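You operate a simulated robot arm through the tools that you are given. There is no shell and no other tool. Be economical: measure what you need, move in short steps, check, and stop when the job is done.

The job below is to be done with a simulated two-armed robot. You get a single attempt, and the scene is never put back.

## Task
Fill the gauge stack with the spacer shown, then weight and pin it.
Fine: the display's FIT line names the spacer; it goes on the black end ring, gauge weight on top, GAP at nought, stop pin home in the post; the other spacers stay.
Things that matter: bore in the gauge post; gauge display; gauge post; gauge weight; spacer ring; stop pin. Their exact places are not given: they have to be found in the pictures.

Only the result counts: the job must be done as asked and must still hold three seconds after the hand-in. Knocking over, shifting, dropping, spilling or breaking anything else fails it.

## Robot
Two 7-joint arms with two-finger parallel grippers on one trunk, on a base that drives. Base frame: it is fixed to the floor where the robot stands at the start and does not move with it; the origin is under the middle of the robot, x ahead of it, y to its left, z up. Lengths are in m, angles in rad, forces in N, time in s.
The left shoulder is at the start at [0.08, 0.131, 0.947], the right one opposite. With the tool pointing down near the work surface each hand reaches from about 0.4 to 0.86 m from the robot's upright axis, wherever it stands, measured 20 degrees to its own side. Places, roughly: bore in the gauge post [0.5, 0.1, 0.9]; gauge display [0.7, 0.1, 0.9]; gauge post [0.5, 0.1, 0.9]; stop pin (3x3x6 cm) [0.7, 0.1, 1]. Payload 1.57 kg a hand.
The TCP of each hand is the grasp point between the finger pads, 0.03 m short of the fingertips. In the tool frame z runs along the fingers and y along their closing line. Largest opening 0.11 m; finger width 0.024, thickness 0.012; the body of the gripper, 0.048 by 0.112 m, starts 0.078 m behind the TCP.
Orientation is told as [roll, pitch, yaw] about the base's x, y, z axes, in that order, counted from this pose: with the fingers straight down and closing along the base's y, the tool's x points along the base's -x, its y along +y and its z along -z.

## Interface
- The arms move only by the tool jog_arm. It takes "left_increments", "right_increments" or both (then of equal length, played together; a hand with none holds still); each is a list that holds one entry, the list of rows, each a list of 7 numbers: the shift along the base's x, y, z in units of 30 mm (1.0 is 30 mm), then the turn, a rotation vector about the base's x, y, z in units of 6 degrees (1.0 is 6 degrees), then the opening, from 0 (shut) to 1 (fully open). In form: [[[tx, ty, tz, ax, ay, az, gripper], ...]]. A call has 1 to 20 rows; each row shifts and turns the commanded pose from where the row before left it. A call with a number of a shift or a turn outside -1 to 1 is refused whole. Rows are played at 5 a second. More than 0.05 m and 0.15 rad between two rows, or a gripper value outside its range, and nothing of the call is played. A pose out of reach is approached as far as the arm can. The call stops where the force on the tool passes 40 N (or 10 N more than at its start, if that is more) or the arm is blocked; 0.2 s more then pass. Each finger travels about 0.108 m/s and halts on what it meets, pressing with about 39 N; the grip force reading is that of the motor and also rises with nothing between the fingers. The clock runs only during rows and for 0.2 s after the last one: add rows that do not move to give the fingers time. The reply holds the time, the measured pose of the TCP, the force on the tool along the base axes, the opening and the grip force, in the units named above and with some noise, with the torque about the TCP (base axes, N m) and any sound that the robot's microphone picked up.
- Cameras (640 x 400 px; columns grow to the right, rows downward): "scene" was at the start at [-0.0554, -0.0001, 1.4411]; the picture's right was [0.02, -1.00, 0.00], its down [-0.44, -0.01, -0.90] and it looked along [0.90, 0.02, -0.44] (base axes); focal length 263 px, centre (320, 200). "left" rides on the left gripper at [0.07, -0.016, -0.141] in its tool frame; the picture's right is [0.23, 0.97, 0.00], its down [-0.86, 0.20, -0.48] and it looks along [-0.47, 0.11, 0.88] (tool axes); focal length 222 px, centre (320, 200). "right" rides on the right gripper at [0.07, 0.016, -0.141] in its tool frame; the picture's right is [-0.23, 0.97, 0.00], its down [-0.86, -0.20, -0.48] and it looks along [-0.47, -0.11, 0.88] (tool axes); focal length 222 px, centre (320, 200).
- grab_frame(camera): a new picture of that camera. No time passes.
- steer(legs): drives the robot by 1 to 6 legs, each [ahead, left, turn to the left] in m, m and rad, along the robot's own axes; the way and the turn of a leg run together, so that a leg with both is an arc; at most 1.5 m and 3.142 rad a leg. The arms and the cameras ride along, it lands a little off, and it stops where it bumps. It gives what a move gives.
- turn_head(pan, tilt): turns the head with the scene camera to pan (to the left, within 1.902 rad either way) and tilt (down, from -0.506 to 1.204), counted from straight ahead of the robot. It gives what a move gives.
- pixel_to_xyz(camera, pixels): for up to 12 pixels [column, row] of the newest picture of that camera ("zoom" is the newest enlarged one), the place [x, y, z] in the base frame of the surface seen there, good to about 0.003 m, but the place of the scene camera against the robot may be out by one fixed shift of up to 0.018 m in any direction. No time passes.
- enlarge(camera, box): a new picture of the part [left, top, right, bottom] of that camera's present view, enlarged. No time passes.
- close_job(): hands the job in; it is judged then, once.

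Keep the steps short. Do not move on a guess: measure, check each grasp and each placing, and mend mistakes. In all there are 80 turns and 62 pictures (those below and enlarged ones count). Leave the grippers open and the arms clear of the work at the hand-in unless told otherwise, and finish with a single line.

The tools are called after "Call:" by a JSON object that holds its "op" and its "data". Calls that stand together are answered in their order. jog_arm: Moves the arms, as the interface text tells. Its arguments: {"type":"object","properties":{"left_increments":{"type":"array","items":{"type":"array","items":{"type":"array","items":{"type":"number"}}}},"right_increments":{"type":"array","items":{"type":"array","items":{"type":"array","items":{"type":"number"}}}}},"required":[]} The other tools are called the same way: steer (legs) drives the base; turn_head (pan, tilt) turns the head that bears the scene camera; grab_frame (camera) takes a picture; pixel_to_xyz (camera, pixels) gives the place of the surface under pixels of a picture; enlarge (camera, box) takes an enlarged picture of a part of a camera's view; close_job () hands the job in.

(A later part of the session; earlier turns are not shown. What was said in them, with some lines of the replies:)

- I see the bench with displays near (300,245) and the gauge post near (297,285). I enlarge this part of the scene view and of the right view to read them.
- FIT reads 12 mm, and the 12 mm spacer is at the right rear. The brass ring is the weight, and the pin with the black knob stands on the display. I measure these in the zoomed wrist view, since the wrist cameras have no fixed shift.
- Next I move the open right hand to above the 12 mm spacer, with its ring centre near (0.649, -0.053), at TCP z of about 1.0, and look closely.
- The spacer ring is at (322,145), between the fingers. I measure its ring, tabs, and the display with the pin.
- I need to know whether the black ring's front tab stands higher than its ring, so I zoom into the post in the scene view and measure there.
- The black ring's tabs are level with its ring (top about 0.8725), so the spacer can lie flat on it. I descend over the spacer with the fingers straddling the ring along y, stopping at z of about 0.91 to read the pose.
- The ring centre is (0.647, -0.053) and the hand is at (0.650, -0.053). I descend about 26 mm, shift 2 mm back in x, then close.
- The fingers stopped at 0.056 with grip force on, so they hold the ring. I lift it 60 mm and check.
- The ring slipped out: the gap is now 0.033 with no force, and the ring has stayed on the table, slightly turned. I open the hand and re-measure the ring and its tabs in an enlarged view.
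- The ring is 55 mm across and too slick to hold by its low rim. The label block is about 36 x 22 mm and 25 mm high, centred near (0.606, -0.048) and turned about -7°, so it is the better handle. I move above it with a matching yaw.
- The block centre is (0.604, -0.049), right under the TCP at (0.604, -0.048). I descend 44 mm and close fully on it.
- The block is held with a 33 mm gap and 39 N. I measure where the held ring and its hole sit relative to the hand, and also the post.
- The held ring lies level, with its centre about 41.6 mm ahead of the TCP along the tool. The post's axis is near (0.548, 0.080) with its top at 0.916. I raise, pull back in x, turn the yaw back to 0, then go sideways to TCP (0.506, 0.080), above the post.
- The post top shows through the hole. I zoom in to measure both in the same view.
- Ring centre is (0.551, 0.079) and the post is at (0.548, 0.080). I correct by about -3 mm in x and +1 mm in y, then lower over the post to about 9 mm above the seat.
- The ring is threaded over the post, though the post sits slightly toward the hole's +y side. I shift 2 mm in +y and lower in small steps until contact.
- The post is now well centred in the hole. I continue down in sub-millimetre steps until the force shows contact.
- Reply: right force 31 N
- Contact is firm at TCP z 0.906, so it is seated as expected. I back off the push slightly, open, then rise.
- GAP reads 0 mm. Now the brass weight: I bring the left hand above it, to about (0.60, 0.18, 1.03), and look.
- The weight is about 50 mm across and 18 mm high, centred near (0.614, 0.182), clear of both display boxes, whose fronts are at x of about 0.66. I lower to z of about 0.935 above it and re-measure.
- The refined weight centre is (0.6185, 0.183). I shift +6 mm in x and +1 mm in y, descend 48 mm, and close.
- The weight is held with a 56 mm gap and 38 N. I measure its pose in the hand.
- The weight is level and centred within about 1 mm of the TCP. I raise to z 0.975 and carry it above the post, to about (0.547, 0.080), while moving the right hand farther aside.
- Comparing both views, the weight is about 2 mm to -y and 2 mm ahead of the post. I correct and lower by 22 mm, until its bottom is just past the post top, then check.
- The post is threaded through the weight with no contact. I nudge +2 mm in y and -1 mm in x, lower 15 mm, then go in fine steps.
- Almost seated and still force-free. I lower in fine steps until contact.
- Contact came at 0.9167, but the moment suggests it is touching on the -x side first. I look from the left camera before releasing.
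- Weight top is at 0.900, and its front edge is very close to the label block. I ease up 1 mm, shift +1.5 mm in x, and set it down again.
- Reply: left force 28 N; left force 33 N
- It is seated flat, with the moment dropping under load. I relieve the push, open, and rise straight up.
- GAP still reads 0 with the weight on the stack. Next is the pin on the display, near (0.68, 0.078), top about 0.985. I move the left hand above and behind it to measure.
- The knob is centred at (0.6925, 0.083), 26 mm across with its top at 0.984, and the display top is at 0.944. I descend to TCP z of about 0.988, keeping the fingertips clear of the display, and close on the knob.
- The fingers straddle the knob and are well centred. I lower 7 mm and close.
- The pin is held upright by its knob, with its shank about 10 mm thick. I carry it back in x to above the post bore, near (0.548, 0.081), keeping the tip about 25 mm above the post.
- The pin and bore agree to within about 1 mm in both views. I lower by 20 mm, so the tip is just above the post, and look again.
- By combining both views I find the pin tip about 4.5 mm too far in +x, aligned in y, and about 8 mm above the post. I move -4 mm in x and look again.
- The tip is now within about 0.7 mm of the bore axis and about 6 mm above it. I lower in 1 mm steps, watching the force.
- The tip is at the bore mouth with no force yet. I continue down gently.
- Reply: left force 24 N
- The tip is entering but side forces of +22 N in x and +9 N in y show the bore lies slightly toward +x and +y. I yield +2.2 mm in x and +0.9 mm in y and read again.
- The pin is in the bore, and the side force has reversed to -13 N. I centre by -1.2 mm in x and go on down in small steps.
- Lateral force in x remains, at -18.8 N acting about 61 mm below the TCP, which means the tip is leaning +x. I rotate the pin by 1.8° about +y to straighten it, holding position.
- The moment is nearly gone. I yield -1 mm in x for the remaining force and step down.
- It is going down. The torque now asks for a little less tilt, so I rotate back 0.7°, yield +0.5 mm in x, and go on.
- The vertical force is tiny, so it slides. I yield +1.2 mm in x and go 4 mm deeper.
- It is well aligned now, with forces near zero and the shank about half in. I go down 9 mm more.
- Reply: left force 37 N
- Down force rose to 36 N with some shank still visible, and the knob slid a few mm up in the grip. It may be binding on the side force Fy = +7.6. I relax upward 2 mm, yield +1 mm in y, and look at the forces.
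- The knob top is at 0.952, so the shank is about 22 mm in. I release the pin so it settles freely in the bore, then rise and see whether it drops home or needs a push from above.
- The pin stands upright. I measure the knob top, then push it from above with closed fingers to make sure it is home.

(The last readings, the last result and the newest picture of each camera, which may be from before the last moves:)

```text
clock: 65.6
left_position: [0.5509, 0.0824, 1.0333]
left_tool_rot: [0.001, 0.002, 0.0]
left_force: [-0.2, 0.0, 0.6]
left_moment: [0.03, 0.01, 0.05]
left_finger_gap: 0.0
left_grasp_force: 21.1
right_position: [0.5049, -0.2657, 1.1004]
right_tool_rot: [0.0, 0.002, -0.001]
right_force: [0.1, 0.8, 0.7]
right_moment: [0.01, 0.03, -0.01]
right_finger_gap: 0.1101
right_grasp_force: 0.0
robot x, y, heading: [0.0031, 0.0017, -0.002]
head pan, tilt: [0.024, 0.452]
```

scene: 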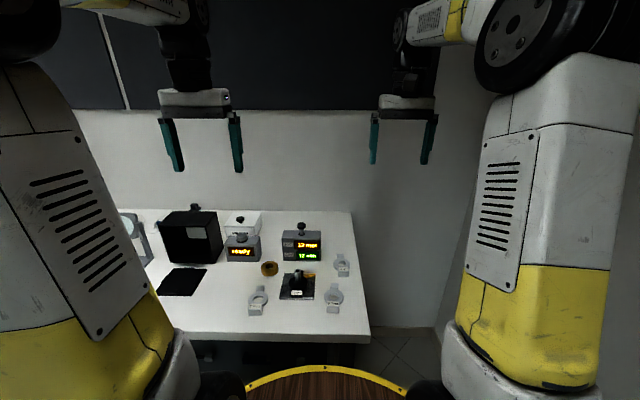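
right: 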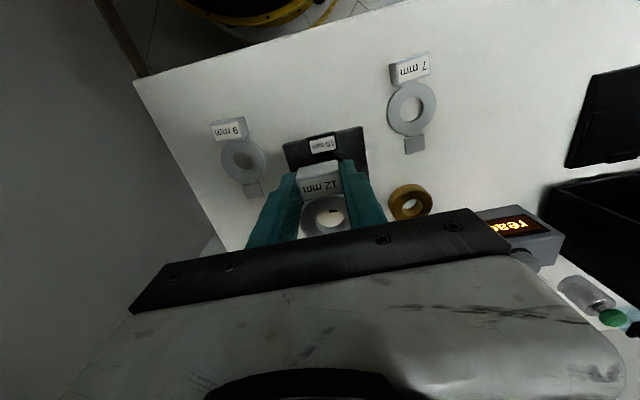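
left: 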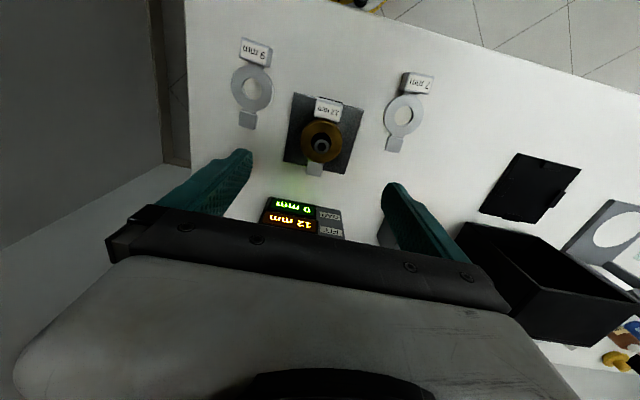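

The knob top is at 0.952, centred at (0.5485, 0.0825). I bring the closed tips down onto it, expecting contact at TCP of about 0.982, and press on.

Call:
{"op": "jog_arm", "data": {"left_increments": [[[-0.07, 0, -0.7, 0, 0, 0, 0], [0, 0, -0.7, 0, 0, 0, 0], [0, 0, -0.15, 0, 0, 0, 0], [0, 0, -0.1, 0, 0, 0, 0], [0, 0, -0.05, 0, 0, 0, 0], [0, 0, 0, 0, 0, 0, 0]]]}}

Call:
{"op": "jog_arm", "data": {"left_increments": [[[0, 0, -0.05, 0, 0, 0, 0], [0, 0, -0.05, 0, 0, 0, 0], [0, 0, -0.05, 0, 0, 0, 0], [0, 0, 0, 0, 0, 0, 0]]]}}

```text
clock: 67.0
left_position: [0.5478, 0.0823, 0.9827]
left_tool_rot: [0.0, -0.001, 0.0]
left_force: [0.0, -0.1, -0.2]
left_moment: [0.02, -0.02, -0.02]
left_finger_gap: 0.0
left_grasp_force: 21.6
right_position: [0.5055, -0.2651, 1.0998]
right_tool_rot: [-0.001, -0.001, 0.0]
right_force: [-1.4, 0.1, -0.9]
right_moment: [-0.01, 0.01, 0.02]
right_finger_gap: 0.1099
right_grasp_force: 0.1
robot x, y, heading: [-0.0011, 0.0042, 0.0]
head pan, tilt: [0.024, 0.452]
```

```text
clock: 67.9
left_position: [0.548, 0.0825, 0.982]
left_tool_rot: [-0.002, -0.006, 0.001]
left_force: [-5.8, 1.4, 12.3]
left_moment: [0.05, 0.28, -0.03]
left_finger_gap: 0.0002
left_grasp_force: 21.1
right_position: [0.506, -0.265, 1.1014]
right_tool_rot: [-0.002, -0.002, 0.0]
right_force: [0.0, -0.1, -0.2]
right_moment: [0.02, 0.01, 0.0]
right_finger_gap: 0.1099
right_grasp_force: 0.1
robot x, y, heading: [0.0017, -0.0001, -0.001]
head pan, tilt: [0.024, 0.452]
stopped in row 4 (left hand): the force on the tool passed its limit at 42 N (the readings are from after the stop); the commanded pose is now the measured one
```

A 42 N push did not move it at all; the knob top stays at 0.952. I retreat upward and check the pin closely.

Call:
{"op": "jog_arm", "data": {"left_increments": [[[0, 0, 0.7, 0, 0, 0, 0], [0, 0, 1, 0, 0, 0, 0.3], [0, 0, 1, 0, 0, 0, 0.6], [0, 0, 1, 0, 0, 0, 1], [0, 1, 0, 0, 0, 0, 1], [0, 1, 0, 0, 0, 0, 1], [0, 1, 0, 0, 0, 0, 1], [0, 1, 0, 0, 0, 0, 1], [0, 0, 0, 0, 0, 0, 1]]]}}

Call:
{"op": "enlarge", "data": {"camera": "scene", "box": [280, 245, 330, 285]}}

Call:
{"op": "pixel_to_xyz", "data": {"camera": "zoom", "pixels": [[245, 85], [247, 130], [247, 165], [247, 175], [247, 185], [247, 195], [247, 205], [247, 215], [247, 225], [247, 235], [247, 245], [247, 265]]}}

```text
clock: 69.9
left_position: [0.5488, 0.2023, 1.0897]
left_tool_rot: [-0.002, -0.005, 0.001]
left_force: [-0.1, -0.4, 0.3]
left_moment: [0.02, 0.03, 0.06]
left_finger_gap: 0.11
left_grasp_force: 0.1
right_position: [0.5059, -0.2652, 1.1008]
right_tool_rot: [0.0, -0.001, 0.0]
right_force: [0.3, -0.8, -0.3]
right_moment: [0.0, -0.01, -0.02]
right_finger_gap: 0.1101
right_grasp_force: 0.0
robot x, y, heading: [-0.0011, -0.001, 0.002]
head pan, tilt: [0.024, 0.452]
```

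```text
10.00 times, centred on (305, 265) of scene
```

zoom: 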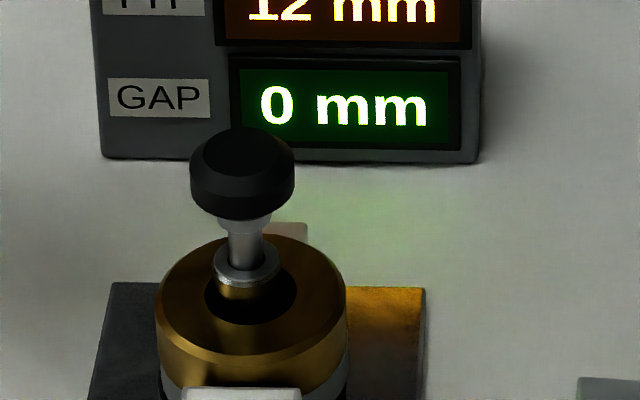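

```text
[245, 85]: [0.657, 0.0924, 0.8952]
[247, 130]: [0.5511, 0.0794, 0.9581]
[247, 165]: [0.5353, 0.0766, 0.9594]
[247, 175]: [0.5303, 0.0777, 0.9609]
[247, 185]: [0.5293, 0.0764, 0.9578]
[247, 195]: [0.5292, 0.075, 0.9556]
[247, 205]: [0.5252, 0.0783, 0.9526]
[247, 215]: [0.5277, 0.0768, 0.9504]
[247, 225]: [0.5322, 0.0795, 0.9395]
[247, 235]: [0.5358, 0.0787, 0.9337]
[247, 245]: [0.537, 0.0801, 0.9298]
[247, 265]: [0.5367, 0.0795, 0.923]
```

The pin stands straight with some shank visible. To rule out binding, I press again from above while wiggling slightly in x and y, and see whether it sinks any further.

Call:
{"op": "jog_arm", "data": {"left_increments": [[[0, -1, 0, 0, 0, 0, 0.5], [0, -1, 0, 0, 0, 0, 0], [0, -1, 0, 0, 0, 0, 0], [-0.02, -1, 0, 0, 0, 0, 0], [0, 0, -0.9, 0, 0, 0, 0], [0, 0, -0.9, 0, 0, 0, 0], [0, 0, -0.9, 0, 0, 0, 0], [0, 0, -0.75, 0, 0, 0, 0], [0, 0, 0, 0, 0, 0, 0]]]}}

Call:
{"op": "jog_arm", "data": {"left_increments": [[[0, 0, -0.04, 0, 0, 0, 0], [0, 0, -0.03, 0, 0, 0, 0], [0.05, 0, -0.02, 0, 0, 0, 0], [-0.1, 0, 0, 0, 0, 0, 0], [0.05, 0.05, 0, 0, 0, 0, 0], [0, -0.1, 0, 0, 0, 0, 0], [0, 0.05, -0.02, 0, 0, 0, 0], [0, 0, 0, 0, 0, 0, 0]]]}}

```text
clock: 71.9
left_position: [0.5465, 0.0838, 0.9861]
left_tool_rot: [-0.001, -0.006, 0.001]
left_force: [-0.5, 0.0, 0.0]
left_moment: [0.0, 0.0, 0.0]
left_finger_gap: 0.0002
left_grasp_force: 21.7
right_position: [0.506, -0.2666, 1.1018]
right_tool_rot: [0.0, -0.001, 0.001]
right_force: [0.0, 0.5, -0.3]
right_moment: [-0.01, 0.02, 0.01]
right_finger_gap: 0.1101
right_grasp_force: 0.0
robot x, y, heading: [0.0026, -0.0026, 0.006]
head pan, tilt: [0.024, 0.452]
```

```text
clock: 73.7
left_position: [0.5475, 0.0811, 0.9847]
left_tool_rot: [-0.003, -0.006, 0.001]
left_force: [-0.2, -0.5, -0.4]
left_moment: [0.02, -0.02, -0.02]
left_finger_gap: 0.0001
left_grasp_force: 21.3
right_position: [0.5071, -0.2647, 1.1016]
right_tool_rot: [0.0, 0.0, -0.001]
right_force: [0.1, 0.1, 0.5]
right_moment: [0.03, 0.0, 0.01]
right_finger_gap: 0.1099
right_grasp_force: 0.0
robot x, y, heading: [0.0037, -0.0004, -0.003]
head pan, tilt: [0.024, 0.452]
```

Not in contact yet at 0.984. I go a little lower, then wiggle under load.

Call:
{"op": "jog_arm", "data": {"left_increments": [[[0, 0, -0.06, 0, 0, 0, 0], [0, 0, -0.04, 0, 0, 0, 0], [0, 0, 0, 0, 0, 0, 0]]]}}

Call:
{"op": "jog_arm", "data": {"left_increments": [[[0.05, 0, -0.02, 0, 0, 0, 0], [-0.1, 0, 0, 0, 0, 0, 0], [0.05, 0.05, 0, 0, 0, 0, 0], [0, -0.1, 0, 0, 0, 0, 0], [0, 0.05, 0, 0, 0, 0, 0], [0, 0, 0, 0, 0, 0, 0]]]}}

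```text
clock: 74.5
left_position: [0.5478, 0.0813, 0.9822]
left_tool_rot: [-0.002, -0.005, 0.0]
left_force: [-0.4, 0.0, 1.6]
left_moment: [-0.02, 0.01, 0.01]
left_finger_gap: 0.0003
left_grasp_force: 21.3
right_position: [0.5068, -0.264, 1.1007]
right_tool_rot: [0.0, -0.001, 0.0]
right_force: [-0.7, -0.2, 0.2]
right_moment: [0.0, -0.01, 0.04]
right_finger_gap: 0.1098
right_grasp_force: 0.0
robot x, y, heading: [-0.002, 0.002, -0.001]
head pan, tilt: [0.024, 0.452]
```

```text
clock: 75.9
left_position: [0.5488, 0.0816, 0.9817]
left_tool_rot: [-0.002, -0.007, 0.0]
left_force: [-5.3, -0.5, 18.7]
left_moment: [0.02, 0.26, 0.02]
left_finger_gap: 0.0
left_grasp_force: 21.4
right_position: [0.5046, -0.267, 1.1009]
right_tool_rot: [0.001, -0.002, -0.001]
right_force: [0.1, 0.3, -0.2]
right_moment: [0.0, 0.03, -0.01]
right_finger_gap: 0.11
right_grasp_force: 0.2
robot x, y, heading: [-0.0011, -0.0037, -0.0]
head pan, tilt: [0.024, 0.452]
```

Under 19 N with wiggling, the knob has not sunk at all (0.982 as before), so the pin is on the bottom of its bore. I retreat, open, and make a final check.

Call:
{"op": "jog_arm", "data": {"left_increments": [[[0, 0, 0.7, 0, 0, 0, 0], [0, 0, 1, 0, 0, 0, 0], [0, 0, 1, 0, 0, 0, 0.4], [0, 0, 1, 0, 0, 0, 0.7], [0, 0, 1, 0, 0, 0, 1], [0, 1, 0, 0, 0, 0, 1], [0, 1, 0, 0, 0, 0, 1], [0, 1, 0, 0, 0, 0, 1], [0, 1, 0, 0, 0, 0, 1], [0, 1, 0, 0, 0, 0, 1], [0, 0, 0, 0, 0, 0, 1]]]}}

Call:
{"op": "enlarge", "data": {"camera": "scene", "box": [215, 205, 375, 325]}}

Call:
{"op": "enlarge", "data": {"camera": "left", "box": [100, 40, 300, 200]}}

```text
clock: 78.3
left_position: [0.5484, 0.2328, 1.1214]
left_tool_rot: [-0.002, -0.005, 0.0]
left_force: [0.1, 0.7, -1.6]
left_moment: [0.03, 0.01, 0.01]
left_finger_gap: 0.11
left_grasp_force: 0.2
right_position: [0.5057, -0.2641, 1.1007]
right_tool_rot: [0.0, 0.0, 0.002]
right_force: [-0.4, -0.5, 0.4]
right_moment: [0.01, 0.01, 0.0]
right_finger_gap: 0.11
right_grasp_force: 0.1
robot x, y, heading: [0.0005, -0.0005, -0.006]
head pan, tilt: [0.024, 0.452]
```

```text
3.33 times, centred on (295, 265) of scene
```

zoom: 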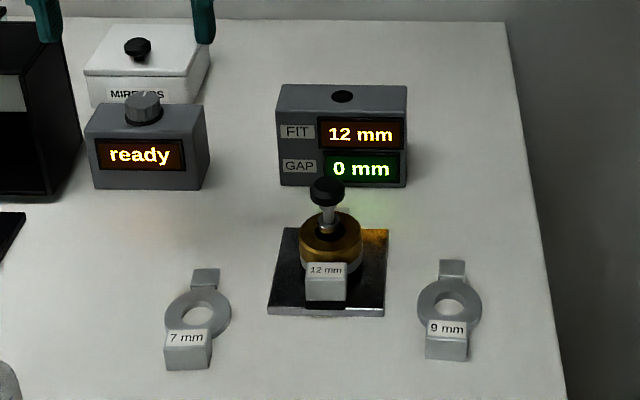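

```text
2.50 times, centred on (200, 120) of left
```

zoom: 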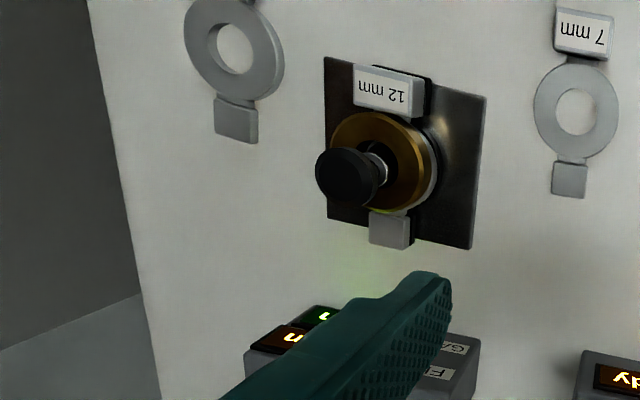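

The 12 mm spacer is on the black ring with the weight on top, and GAP reads 0. The pin is in the post, the 7 mm and 9 mm spacers have not moved, and both hands are open and clear. I hand in.

Call:
{"op": "close_job", "data": {}}

```text
The job is handed in.
```

The 12 mm spacer and the weight are on the stack, GAP reads 0 mm, and the stop pin is in the post; it stopped firmly about 22 mm into the bore with some shank still showing, which I took as home after a 42 N push did not move it.
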